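You operate a simulated robot arm through the tools that you are given. There is no shell and no other tool. Be economical: measure what you need, move in short steps, check, and stop when the job is done.

Carry out the task below with a simulated robot arm. There is one attempt and no reset: what you move stays moved.

TASK
Stack the red carton from the desk top on top of the yellow carton.
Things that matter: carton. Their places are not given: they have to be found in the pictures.

It is judged by the outcome, as a careful person would: the job done as asked, and still so three seconds after it is handed in. It fails if anything else is knocked over, pushed out of place, dropped, spilled or broken.

THE ROBOT
A 7-joint arm with a two-finger parallel gripper, fixed in place. Base frame: the origin is at the foot of the arm, x ahead of it, y to its left, z up; the work surface is at about z = 0. Lengths are in m, angles in degrees, forces in N, time in s.
With the tool pointing down near the work surface it reaches from about 0.22 to 0.58 m from the base axis. Its first joint turns from -66.0 to 66.0 degrees. Payload 2.5 kg.
Tool frame: the origin (TCP) lies between the finger pads and is the grasp point; the fingertips stand 0.023 m ahead of it; z points along the fingers, y is the line along which they close. The gripper opens to 0.094 m. The fingers are 0.038 m wide and 0.01 m thick; the gripper's body (0.054 by 0.096 m) begins 0.039 m behind the TCP.
Orientation is told as [roll, pitch, yaw] about the base's x, y, z axes, in that order, counted from this pose: with the fingers straight down and closing along the base's y, the tool's x points along the base's -x, its y along +y and its z along -z.

THE INTERFACE
- The arm moves only by the tool play_rows. Its argument "deltas" is a list of rows, each a list of 6 numbers: the shift along the tool's x, y, z in m, then the turn, a rotation vector about the tool's x, y, z in degrees. In form: [[tx, ty, tz, wx, wy, wz], ...]. A call has 1 to 10 rows; each row is the pose to reach, as a shift and turn from the pose commanded when the call began, along the tool's axes at that moment. "hand" is the finger opening in m, from 0 to 0.094, set as the call begins (left out, the last holds). A row lasts 0.2 s, in which the tool goes at most 0.05 m and 8.6 degrees; a call with a longer step from one row to the next is refused whole, and so is a gripper value outside its range. A pose out of reach is approached as far as the arm can. The call stops where the force on the tool passes 40 N (or 10 N more than at its start, if that is more) or the arm is blocked; 0.2 s more then pass. The fingers move at their own pace (about 0.108 m/s each) and stop on an object; they squeeze with about 26 N. The grip force told is the motor's: it shows also when the fingers shut on nothing. Time passes only in rows, and 0.2 s behind the last, so rows that repeat a pose let the fingers close. It gives the time, the measured TCP pose, the force on the tool (base axes), the opening and the grip force at its end, in the units of the frame above (readings bear some noise), and new pictures: "pictures" is both (left out), scene, wrist or none.
- Cameras (640 x 400 px; columns grow to the right, rows downward): "scene" is fixed at [0.1034, -0.3988, 0.5377]; the picture's right is [0.92, -0.40, 0.00], its down [-0.25, -0.57, -0.78] and it looks along [0.31, 0.72, -0.62] (base axes); focal length 319 px, centre (320, 200). "wrist" rides on the gripper at [-0.039, 0, -0.044] in the tool frame; the picture's right is [0.00, -1.00, 0.00], its down [0.97, 0.00, -0.24] and it looks along [0.24, 0.00, 0.97] (tool axes); focal length 218 px, centre (320, 200).
- probe_pixels(camera, pixels): for up to 12 pixels [column, row] of the newest picture of that camera ("zoom" is the newest enlarged one), the place [x, y, z] in the base frame of the surface seen there, good to about 0.002 m. No time passes.
- zoom(camera, box): a new picture of the part [left, top, right, bottom] of that camera's present view, enlarged. No time passes.
- sign_off(): hands the job in; it is judged then, once.

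Work in short steps. Measure before you move; look again where a grasp or a placing could have gone wrong, and mend it. You have 60 turns and 120 pictures in all, the two below and enlarged ones among them. Open the gripper and draw the arm clear of the work before you hand the job in, unless the task says otherwise; then end with one line.

The tools are called after "Request:" as name(argument=value, ...) on one line, values as JSON. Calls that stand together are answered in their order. play_rows: Moves the arm, as the interface text tells. Its arguments: {"type":"object","properties":{"deltas":{"type":"array"},"hand":{"type":"number"},"pictures":{"type":"string","enum":["both","scene","wrist","none"]}},"required":["deltas"]} The other tools are called the same way: probe_pixels (camera, pixels) gives the place of the surface under pixels of a picture; zoom (camera, box) takes an enlarged picture of a part of a camera's view; sign_off () hands the job in.

At the start:

```text
time: 0.0
position: [0.2244, 0.2741, 0.2776]
ee_rot: [0.0, 0.0, -0.1]
force: [-0.2, -1.0, 0.2]
opening: 0.094
gripper_force: 0.0
```

scene: 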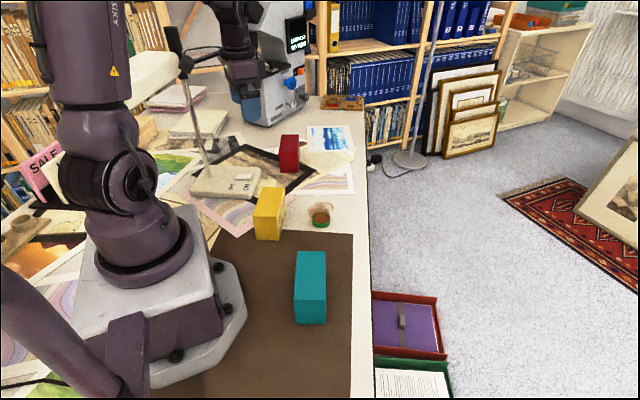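
wrist: 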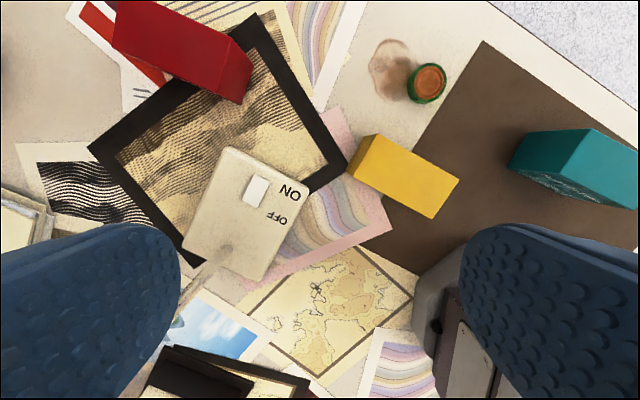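

The red carton is at scene (289,155) and the yellow one at (268,213). I'll zoom in and probe both.

Request:
zoom(camera="scene", box=[220, 110, 380, 260])

Request:
probe_pixels(camera="scene", pixels=[[282, 137], [297, 137], [289, 137], [289, 160], [262, 190], [282, 190], [268, 205], [256, 210], [268, 230], [282, 205]])

Request:
probe_pixels(camera="wrist", pixels=[[125, 8], [180, 30], [240, 55], [190, 65], [245, 80], [120, 35], [238, 98], [365, 142], [375, 140], [455, 182], [430, 215], [352, 178]])

```text
2.67 times, centred on (300, 185) of scene
```

zoom: 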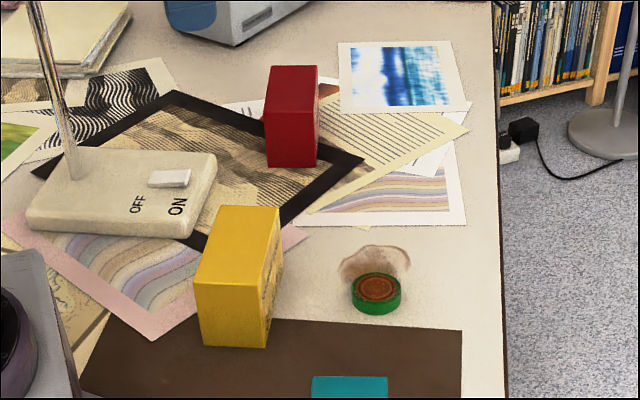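

```text
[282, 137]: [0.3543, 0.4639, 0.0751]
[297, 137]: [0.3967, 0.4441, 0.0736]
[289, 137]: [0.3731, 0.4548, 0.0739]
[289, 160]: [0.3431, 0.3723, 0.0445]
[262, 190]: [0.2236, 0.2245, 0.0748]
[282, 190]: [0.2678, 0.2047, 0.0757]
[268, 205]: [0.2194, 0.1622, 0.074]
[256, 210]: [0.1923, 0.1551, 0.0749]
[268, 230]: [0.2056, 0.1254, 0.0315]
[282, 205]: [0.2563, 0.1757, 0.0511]
```

```text
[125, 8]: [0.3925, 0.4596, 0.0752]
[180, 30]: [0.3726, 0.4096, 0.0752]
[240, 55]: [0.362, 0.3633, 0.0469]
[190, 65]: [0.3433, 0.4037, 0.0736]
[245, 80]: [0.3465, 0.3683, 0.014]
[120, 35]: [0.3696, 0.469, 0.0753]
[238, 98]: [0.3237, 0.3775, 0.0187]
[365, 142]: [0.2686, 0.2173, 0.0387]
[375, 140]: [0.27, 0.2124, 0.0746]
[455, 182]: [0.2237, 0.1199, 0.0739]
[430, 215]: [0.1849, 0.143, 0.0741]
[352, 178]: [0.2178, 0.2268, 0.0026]
```

I need the exact top-face corners, so I'll zoom the wrist view on both cartons.

Request:
zoom(camera="wrist", box=[100, 0, 270, 110])

Request:
probe_pixels(camera="wrist", pixels=[[378, 138], [457, 180], [430, 217], [362, 178], [358, 175], [200, 35], [215, 40], [225, 45], [218, 60], [214, 68], [118, 5], [113, 30]])

Request:
zoom(camera="wrist", box=[330, 110, 480, 235])

```text
3.64 times, centred on (185, 55) of wrist
```

zoom: 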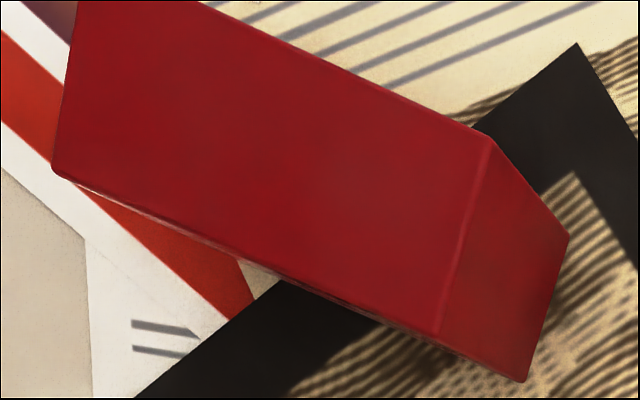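

```text
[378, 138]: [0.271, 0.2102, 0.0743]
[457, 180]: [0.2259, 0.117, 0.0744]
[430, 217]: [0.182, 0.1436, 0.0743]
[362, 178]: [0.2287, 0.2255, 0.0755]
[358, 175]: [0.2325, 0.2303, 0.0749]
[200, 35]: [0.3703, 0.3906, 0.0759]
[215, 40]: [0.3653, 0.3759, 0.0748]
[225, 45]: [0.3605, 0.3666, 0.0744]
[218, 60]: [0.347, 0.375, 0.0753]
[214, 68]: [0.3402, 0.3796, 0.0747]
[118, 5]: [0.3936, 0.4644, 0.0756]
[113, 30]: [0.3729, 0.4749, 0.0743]
```

```text
3.20 times, centred on (405, 172) of wrist
```

zoom: 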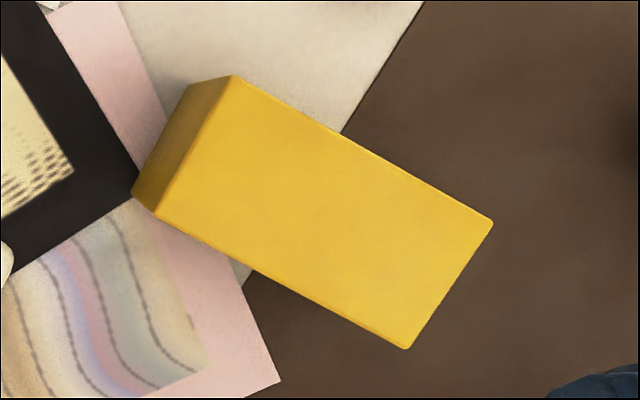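

Request:
probe_pixels(camera="wrist", pixels=[[378, 135], [457, 180], [432, 217], [356, 177], [230, 39], [217, 90], [113, 45], [118, 1], [153, 3], [165, 66], [165, 68], [192, 21]])

Request:
probe_pixels(camera="scene", pixels=[[287, 127], [298, 127], [287, 138], [297, 138], [287, 150], [298, 150], [300, 160]])

Request:
zoom(camera="scene", box=[265, 120, 315, 180])

```text
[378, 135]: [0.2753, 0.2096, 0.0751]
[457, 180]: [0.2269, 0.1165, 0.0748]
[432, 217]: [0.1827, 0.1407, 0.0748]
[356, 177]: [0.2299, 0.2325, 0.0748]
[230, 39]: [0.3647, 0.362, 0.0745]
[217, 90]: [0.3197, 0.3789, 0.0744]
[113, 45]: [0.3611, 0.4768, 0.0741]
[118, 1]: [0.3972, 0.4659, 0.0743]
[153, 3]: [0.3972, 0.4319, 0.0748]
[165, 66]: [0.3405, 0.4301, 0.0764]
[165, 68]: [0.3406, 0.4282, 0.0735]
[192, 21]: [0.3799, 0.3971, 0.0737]
```

```text
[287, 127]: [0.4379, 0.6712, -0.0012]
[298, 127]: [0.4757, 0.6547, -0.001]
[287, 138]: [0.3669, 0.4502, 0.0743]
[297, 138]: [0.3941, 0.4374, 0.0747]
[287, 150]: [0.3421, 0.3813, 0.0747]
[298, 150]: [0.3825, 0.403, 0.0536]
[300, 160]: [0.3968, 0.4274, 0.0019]
```

```text
6.67 times, centred on (290, 150) of scene
```

zoom: 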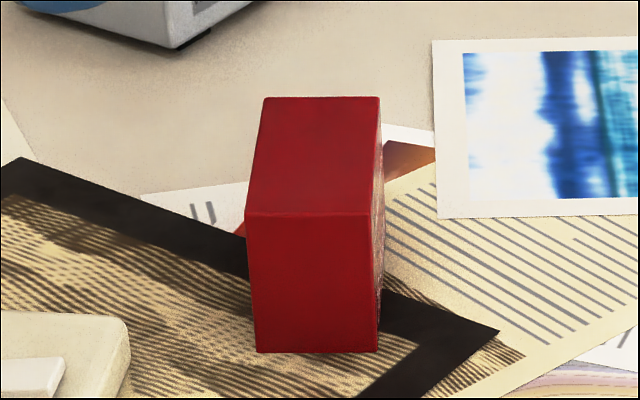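

I have the red carton's centre at about (0.363, 0.420) with its long axis at 67°, and the yellow at (0.229, 0.175), long axis 62.6°. Next I'll check where the lamp's rod and head are before moving past them.

Request:
probe_pixels(camera="scene", pixels=[[207, 172], [200, 140], [194, 108], [187, 66], [173, 35], [150, 80], [175, 68], [120, 75], [250, 100], [245, 60], [270, 100], [292, 85]])

Request:
zoom(camera="scene", box=[100, 0, 330, 200])

```text
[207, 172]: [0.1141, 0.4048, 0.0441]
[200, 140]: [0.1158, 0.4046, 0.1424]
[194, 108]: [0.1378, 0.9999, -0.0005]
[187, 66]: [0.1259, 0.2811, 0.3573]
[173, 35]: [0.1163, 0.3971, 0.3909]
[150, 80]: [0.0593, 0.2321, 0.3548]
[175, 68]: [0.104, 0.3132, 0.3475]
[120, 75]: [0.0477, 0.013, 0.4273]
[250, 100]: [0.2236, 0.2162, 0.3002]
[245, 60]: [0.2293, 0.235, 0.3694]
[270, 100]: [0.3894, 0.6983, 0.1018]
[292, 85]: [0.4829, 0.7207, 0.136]
```

```text
2.00 times, centred on (215, 100) of scene
```

zoom: 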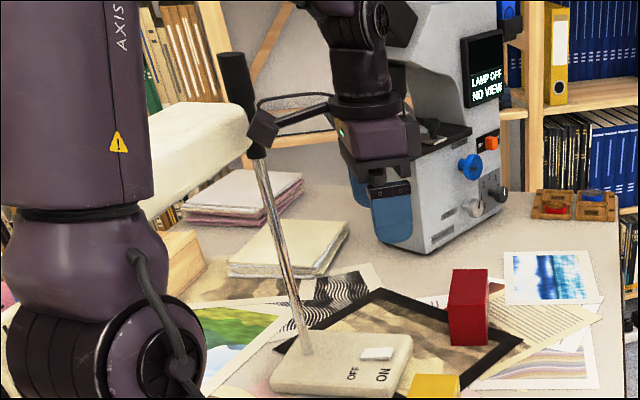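

The lamp pole stands at (0.115, 0.405), with its head near (0.06, 0.23–0.31, 0.35). I'm moving away from it in +x first, then looking to see whether the bracket at (187,66) belongs to the gripper.

Request:
play_rows(deltas=[[-0.03, 0, 0, 0, 0, 0], [-0.06, 0, 0, 0, 0, 0], [-0.09, 0, 0, 0, 0, 0], [-0.12, 0, 0, 0, 0, 0]], hand=0.094)

```text
time: 1.0
position: [0.3442, 0.2748, 0.2796]
ee_rot: [0.0, 0.0, -0.1]
force: [0.2, -0.6, -0.3]
opening: 0.0941
gripper_force: 0.0
```

scene: 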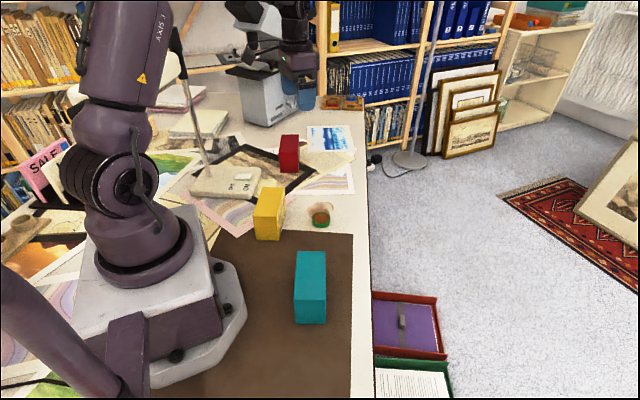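
wrist: 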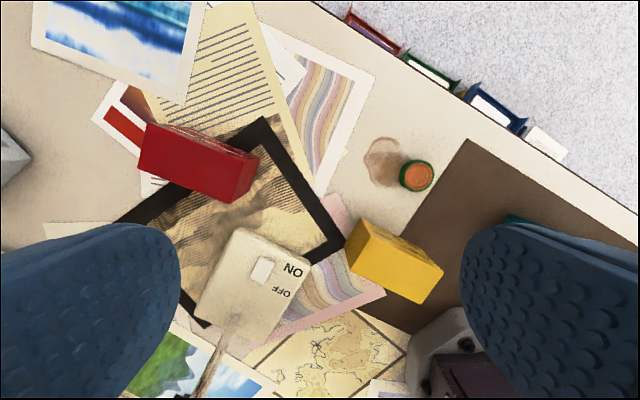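

The bracket moves with the gripper, so the path is clear. I'm moving above the red carton at this height and turning to yaw about +67°.

Request:
play_rows(deltas=[[-0.0024, 0.0181, 0, 0, 0, -8.4], [-0.0047, 0.0362, 0, 0, 0, -16.8], [-0.0071, 0.0543, 0, 0, 0, -25.2], [-0.0095, 0.0725, 0, 0, 0, -33.6], [-0.0118, 0.0906, 0, 0, 0, -42.0], [-0.0142, 0.1087, 0, 0, 0, -50.4], [-0.0166, 0.1268, 0, 0, 0, -58.8], [-0.019, 0.145, 0, 0, 0, -67.2], [-0.019, 0.145, 0, 0, 0, -67.2]])

```text
time: 3.0
position: [0.3632, 0.4185, 0.2759]
ee_rot: [0.0, 0.0, 67.3]
force: [0.4, 0.1, -0.4]
opening: 0.0939
gripper_force: 0.0
```

scene: 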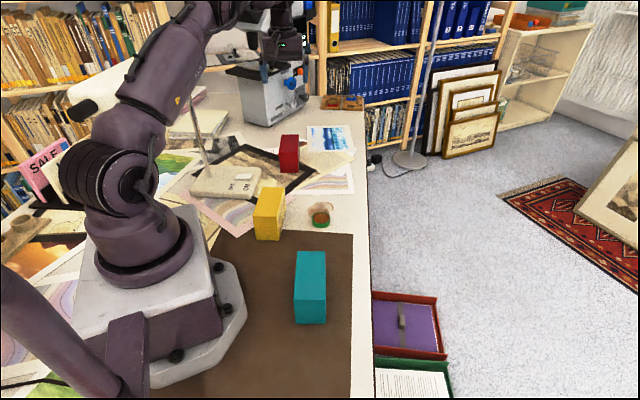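
wrist: 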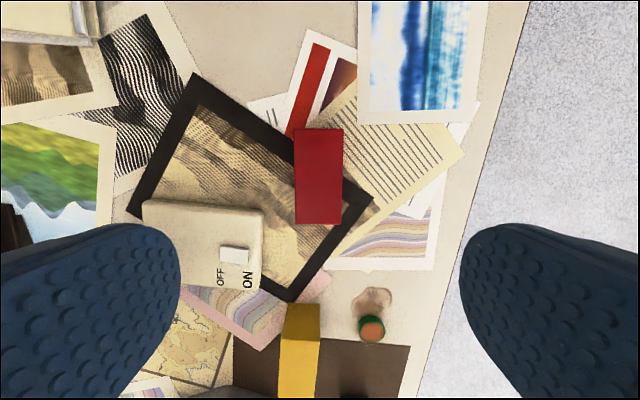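

The red carton shows at wrist (295–343, 128–224), nearly aligned. I'll check its corners, and look behind at the equipment near the gripper.

Request:
probe_pixels(camera="wrist", pixels=[[296, 130], [341, 130], [297, 222], [341, 222], [297, 176], [341, 176]])

Request:
zoom(camera="wrist", box=[270, 110, 370, 240])

Request:
zoom(camera="scene", box=[180, 0, 360, 120])

```text
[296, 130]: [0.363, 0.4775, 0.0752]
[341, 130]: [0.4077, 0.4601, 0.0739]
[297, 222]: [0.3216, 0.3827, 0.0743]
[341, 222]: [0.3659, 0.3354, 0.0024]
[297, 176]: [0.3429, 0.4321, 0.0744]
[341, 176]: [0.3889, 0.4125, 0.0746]
```

```text
3.08 times, centred on (320, 175) of wrist
```

zoom: 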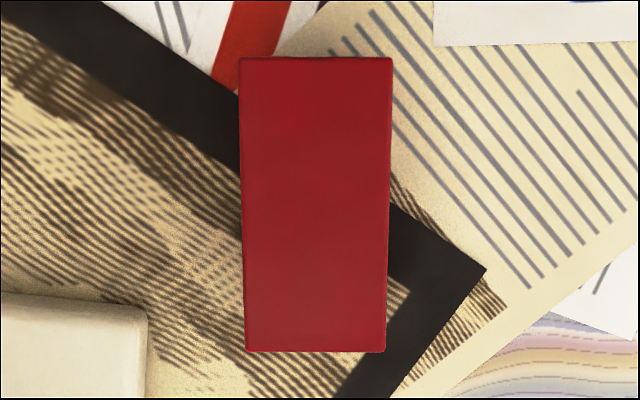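

```text
3.33 times, centred on (270, 60) of scene
```

zoom: 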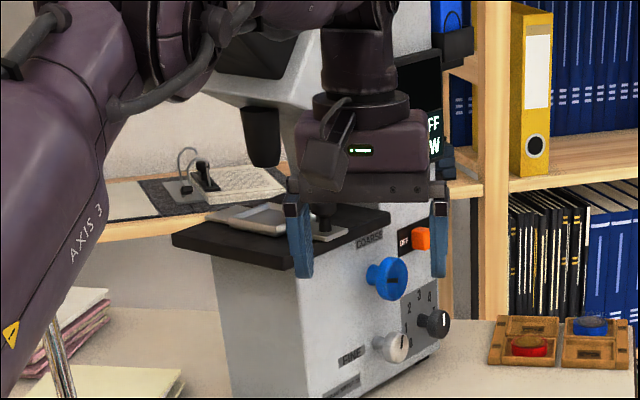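

The carton is within 3 mm of the TCP's centre line. I'm correcting by that and going down to TCP z ≈ 0.053.

Request:
play_rows(deltas=[[-0.003, -0.0013, 0.04, 0, 0, 0], [-0.003, -0.0013, 0.08, 0, 0, 0], [-0.003, -0.0013, 0.12, 0, 0, 0], [-0.003, -0.0013, 0.15, 0, 0, 0], [-0.003, -0.0013, 0.18, 0, 0, 0], [-0.003, -0.0013, 0.205, 0, 0, 0], [-0.003, -0.0013, 0.223, 0, 0, 0], [-0.003, -0.0013, 0.223, 0, 0, 0]], hand=0.094)

```text
time: 4.8
position: [0.3647, 0.4212, 0.0552]
ee_rot: [0.0, 0.0, 67.1]
force: [0.3, 0.7, 0.1]
opening: 0.0941
gripper_force: 0.1
```

scene: 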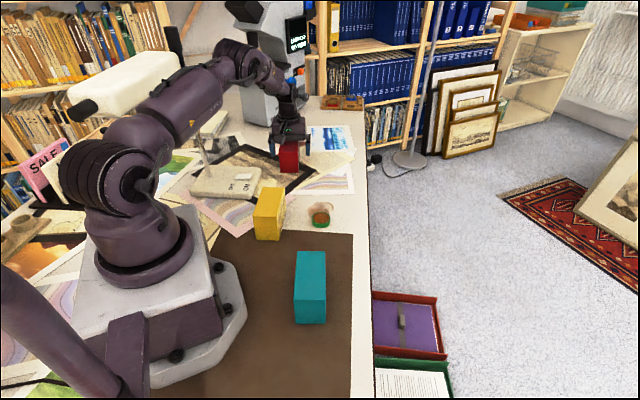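
wrist: 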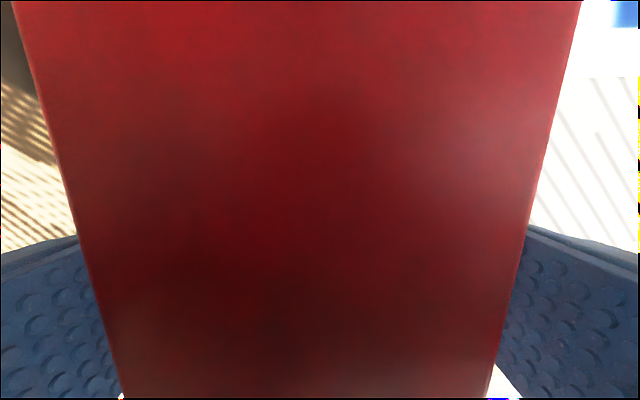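

The fingers straddle the red carton cleanly, so I'm closing them.

Request:
play_rows(deltas=[[0, 0, 0, 0, 0, 0], [0, 0, 0, 0, 0, 0], [0, 0, 0, 0, 0, 0]], hand=0.03, pictures="none")

```text
time: 5.6
position: [0.3662, 0.4197, 0.0556]
ee_rot: [0.0, 0.0, 67.1]
force: [-0.8, 0.5, -0.1]
opening: 0.0548
gripper_force: 25.5
```

It grips at 0.055 m with 25 N. I'm lifting it straight up 0.16 m.

Request:
play_rows(deltas=[[0, 0, -0.01, 0, 0, 0], [0, 0, -0.03, 0, 0, 0], [0, 0, -0.06, 0, 0, 0], [0, 0, -0.09, 0, 0, 0], [0, 0, -0.12, 0, 0, 0], [0, 0, -0.145, 0, 0, 0], [0, 0, -0.16, 0, 0, 0], [0, 0, -0.16, 0, 0, 0]])

```text
time: 7.4
position: [0.3674, 0.421, 0.2127]
ee_rot: [0.0, 0.0, 67.3]
force: [0.2, 0.2, -2.6]
opening: 0.0551
gripper_force: 26.1
```

scene: 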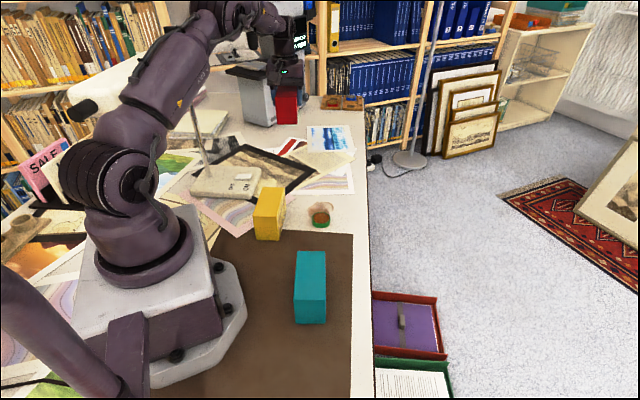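
wrist: 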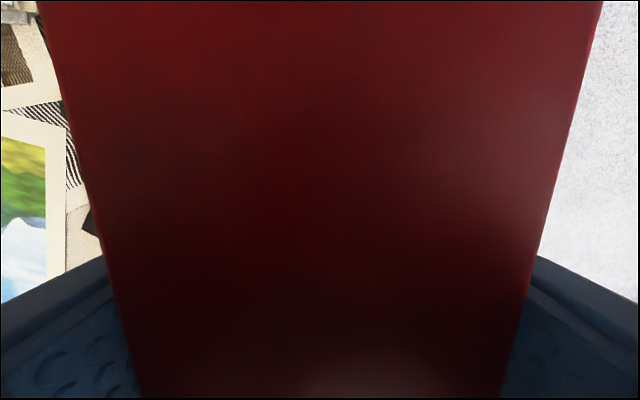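

It lifted cleanly and is level (force −2.6 N). I'm carrying it above the yellow carton and turning −4.6° to match its yaw.

Request:
play_rows(deltas=[[0.02, 0.0023, 0, 0, 0, 0.3], [0.055, 0.0064, 0, 0, 0, 0.9], [0.09, 0.0104, 0, 0, 0, 1.5], [0.125, 0.0145, 0, 0, 0, 2.1], [0.16, 0.0185, 0, 0, 0, 2.6], [0.195, 0.0225, 0, 0, 0, 3.2], [0.23, 0.0266, 0, 0, 0, 3.8], [0.26, 0.03, 0, 0, 0, 4.3], [0.2794, 0.0323, 0, 0, 0, 4.6], [0.2794, 0.0323, 0, 0, 0, 4.6]])

```text
time: 9.6
position: [0.2299, 0.1771, 0.2132]
ee_rot: [0.0, 0.0, 62.6]
force: [-0.6, 0.5, -1.6]
opening: 0.0548
gripper_force: 25.7
```

scene: 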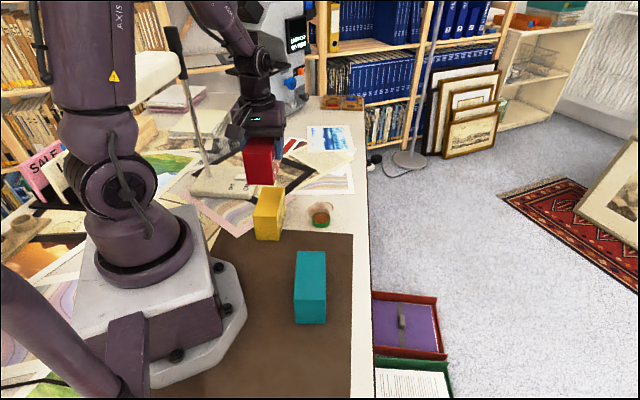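
wrist: 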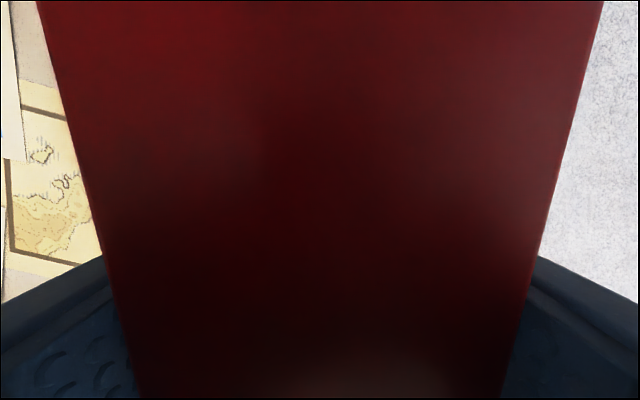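

The red carton is over the yellow. I'll measure its real position and tilt in the hand.

Request:
zoom(camera="scene", box=[210, 115, 330, 245])

```text
3.08 times, centred on (270, 180) of scene
```

zoom: 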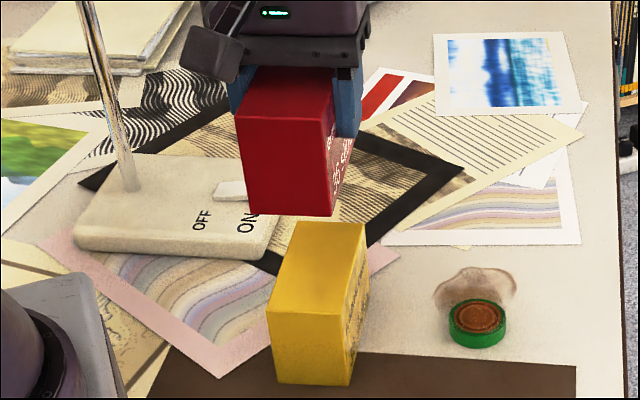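

Request:
probe_pixels(camera="zoom", pixels=[[237, 114], [321, 118], [245, 203], [328, 212], [334, 212], [354, 145], [269, 308], [348, 314], [292, 226], [362, 228], [283, 120], [287, 206]])

```text
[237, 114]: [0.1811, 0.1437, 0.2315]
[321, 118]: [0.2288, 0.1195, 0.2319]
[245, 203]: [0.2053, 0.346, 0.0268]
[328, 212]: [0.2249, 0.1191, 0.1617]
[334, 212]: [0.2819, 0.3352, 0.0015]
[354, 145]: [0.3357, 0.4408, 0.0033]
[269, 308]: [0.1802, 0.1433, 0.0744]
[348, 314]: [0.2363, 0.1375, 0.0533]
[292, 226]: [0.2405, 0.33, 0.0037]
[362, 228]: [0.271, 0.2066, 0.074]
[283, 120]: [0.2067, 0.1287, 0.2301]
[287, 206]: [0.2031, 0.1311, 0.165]
```

The red's near corners match the yellow's within about 2 mm, and it is level. Its bottom is at about 0.1576, so 0.0826 m of descent remains; I'm going down 0.080.

Request:
play_rows(deltas=[[0.0023, 0, 0.02, 0, 0, 0], [0.0023, 0, 0.04, 0, 0, 0], [0.0023, 0, 0.058, 0, 0, 0], [0.0023, 0, 0.07, 0, 0, 0], [0.0023, 0, 0.077, 0, 0, 0], [0.0023, 0, 0.08, 0, 0, 0], [0.0023, 0, 0.08, 0, 0, 0]])

Request:
zoom(camera="scene", box=[210, 115, 330, 245])

```text
time: 11.2
position: [0.228, 0.1748, 0.1321]
ee_rot: [0.0, 0.1, 62.5]
force: [0.1, -0.2, -3.3]
opening: 0.0548
gripper_force: 26.4
```

scene: 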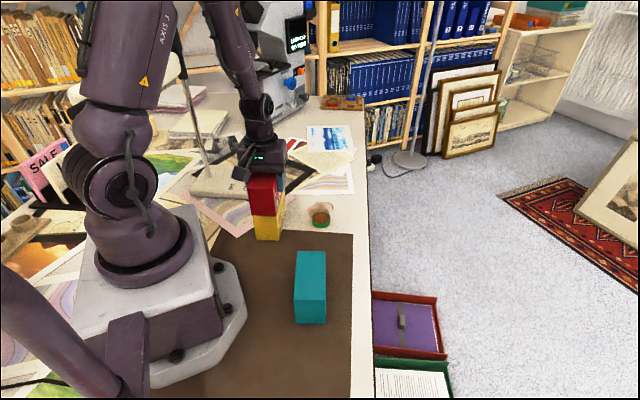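
wrist: 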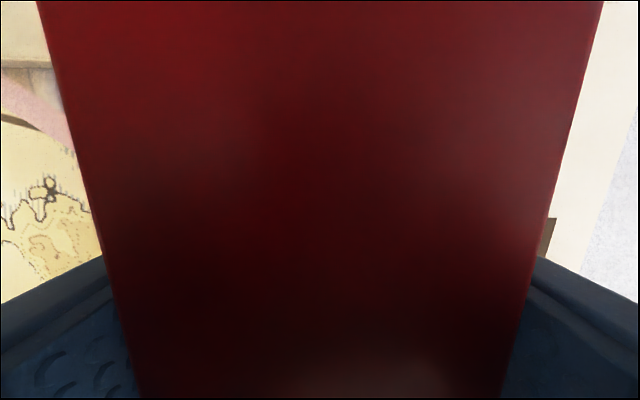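

```text
3.08 times, centred on (270, 180) of scene
```

zoom: 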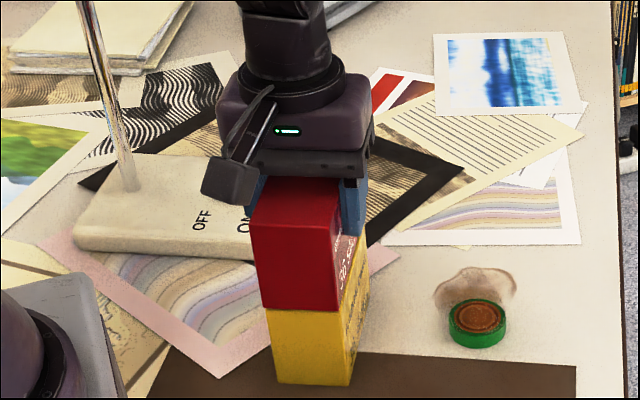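

The red sits just above the yellow and is well aligned. I'm easing down another 2 mm.

Request:
play_rows(deltas=[[0, 0, 0.0008, 0, 0, 0], [0, 0, 0.0015, 0, 0, 0], [0, 0, 0.002, 0, 0, 0]], pictures="none")

```text
time: 12.0
position: [0.2271, 0.175, 0.1307]
ee_rot: [0.1, 0.0, 62.7]
force: [0.0, 0.0, -2.5]
opening: 0.055
gripper_force: 26.1
```

Request:
play_rows(deltas=[[0, 0, 0.0006, 0, 0, 0], [0, 0, 0.0012, 0, 0, 0], [0, 0, 0.0012, 0, 0, 0]], pictures="none")

```text
time: 12.8
position: [0.2268, 0.1753, 0.1307]
ee_rot: [0.0, 0.0, 62.6]
force: [-0.1, 1.0, -2.7]
opening: 0.0554
gripper_force: 26.1
```

Request:
play_rows(deltas=[[0, 0, 0.0006, 0, 0, 0], [0, 0, 0.0012, 0, 0, 0], [0, 0, 0.0012, 0, 0, 0]], pictures="none")

Request:
zoom(camera="scene", box=[240, 160, 310, 245])

```text
time: 13.6
position: [0.2261, 0.1751, 0.13]
ee_rot: [0.0, 0.0, 62.8]
force: [-8.0, 1.8, 20.6]
opening: 0.0551
gripper_force: 26.2
```

```text
4.71 times, centred on (275, 202) of scene
```

zoom: 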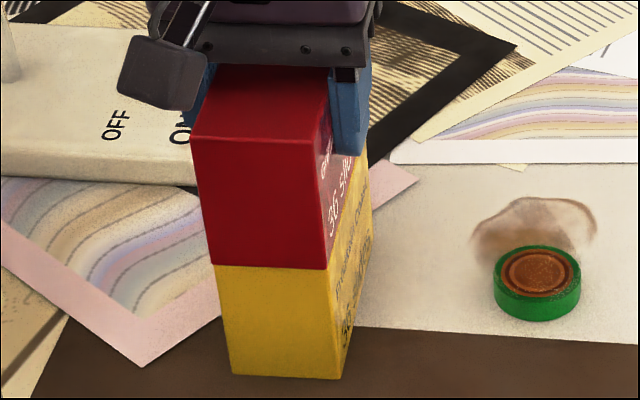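

It's in contact (about 20 N). I'm backing off about 1 mm to shed the load, then opening.

Request:
play_rows(deltas=[[0, 0, -0.0008, 0, 0, 0], [0, 0, -0.0008, 0, 0, 0]], pictures="none")

Request:
play_rows(deltas=[[0, 0, 0, 0, 0, 0], [0, 0, 0, 0, 0, 0], [0, 0, 0, 0, 0, 0]], hand=0.09)

```text
time: 14.2
position: [0.2267, 0.1735, 0.129]
ee_rot: [0.1, 0.1, 62.6]
force: [-0.1, -0.1, -2.4]
opening: 0.055
gripper_force: 26.3
```

```text
time: 15.0
position: [0.2273, 0.1745, 0.1294]
ee_rot: [0.0, 0.0, 62.7]
force: [0.8, -0.2, 0.1]
opening: 0.0901
gripper_force: 0.1
```

scene: 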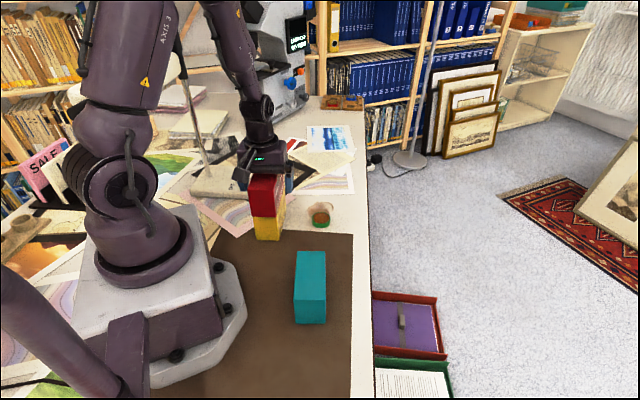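
wrist: 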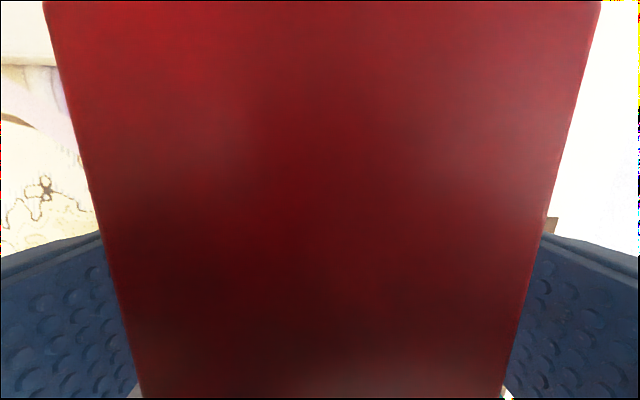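

The carton is released and standing. I'm withdrawing straight up.

Request:
play_rows(deltas=[[0, 0, -0.01, 0, 0, 0], [0, 0, -0.03, 0, 0, 0], [0, 0, -0.06, 0, 0, 0], [0, 0, -0.09, 0, 0, 0], [0, 0, -0.12, 0, 0, 0], [0, 0, -0.15, 0, 0, 0], [0, 0, -0.15, 0, 0, 0]])

Request:
zoom(camera="scene", box=[210, 115, 330, 245])

```text
time: 16.6
position: [0.2268, 0.174, 0.2785]
ee_rot: [0.0, 0.0, 62.6]
force: [-0.1, 0.4, -0.4]
opening: 0.0899
gripper_force: 0.0
```

scene: 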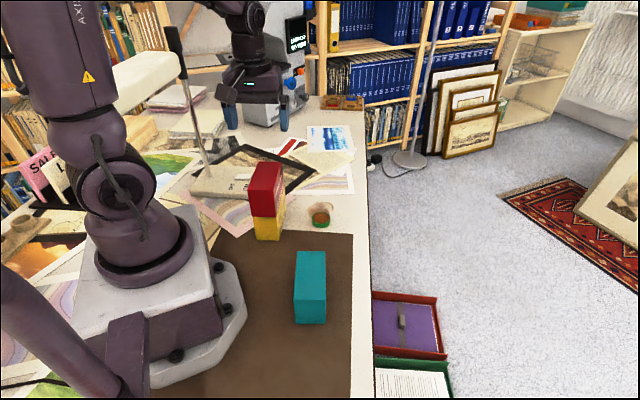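
wrist: 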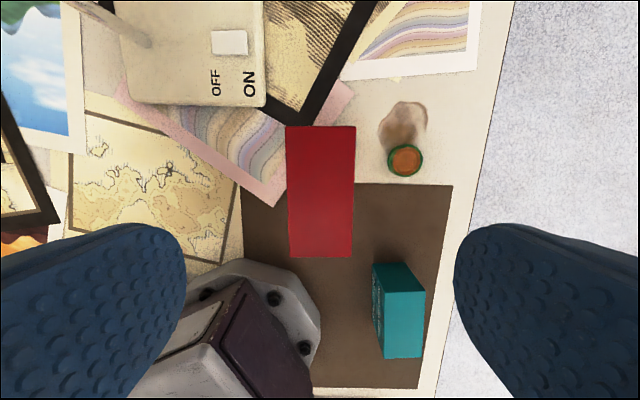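

```text
3.08 times, centred on (270, 180) of scene
```

zoom: 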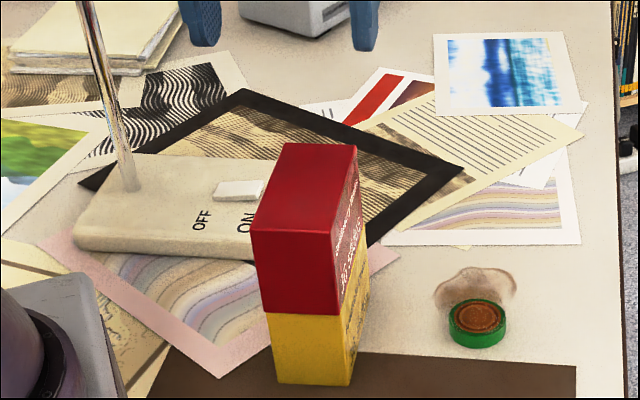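

The red carton sits squarely on the yellow one, the gripper is open and clear, and nothing else was disturbed.

Request:
sign_off()

```text
The job is handed in.
```

The red carton is stacked on the yellow carton, aligned to within a few millimetres, and the arm is clear with the gripper open.
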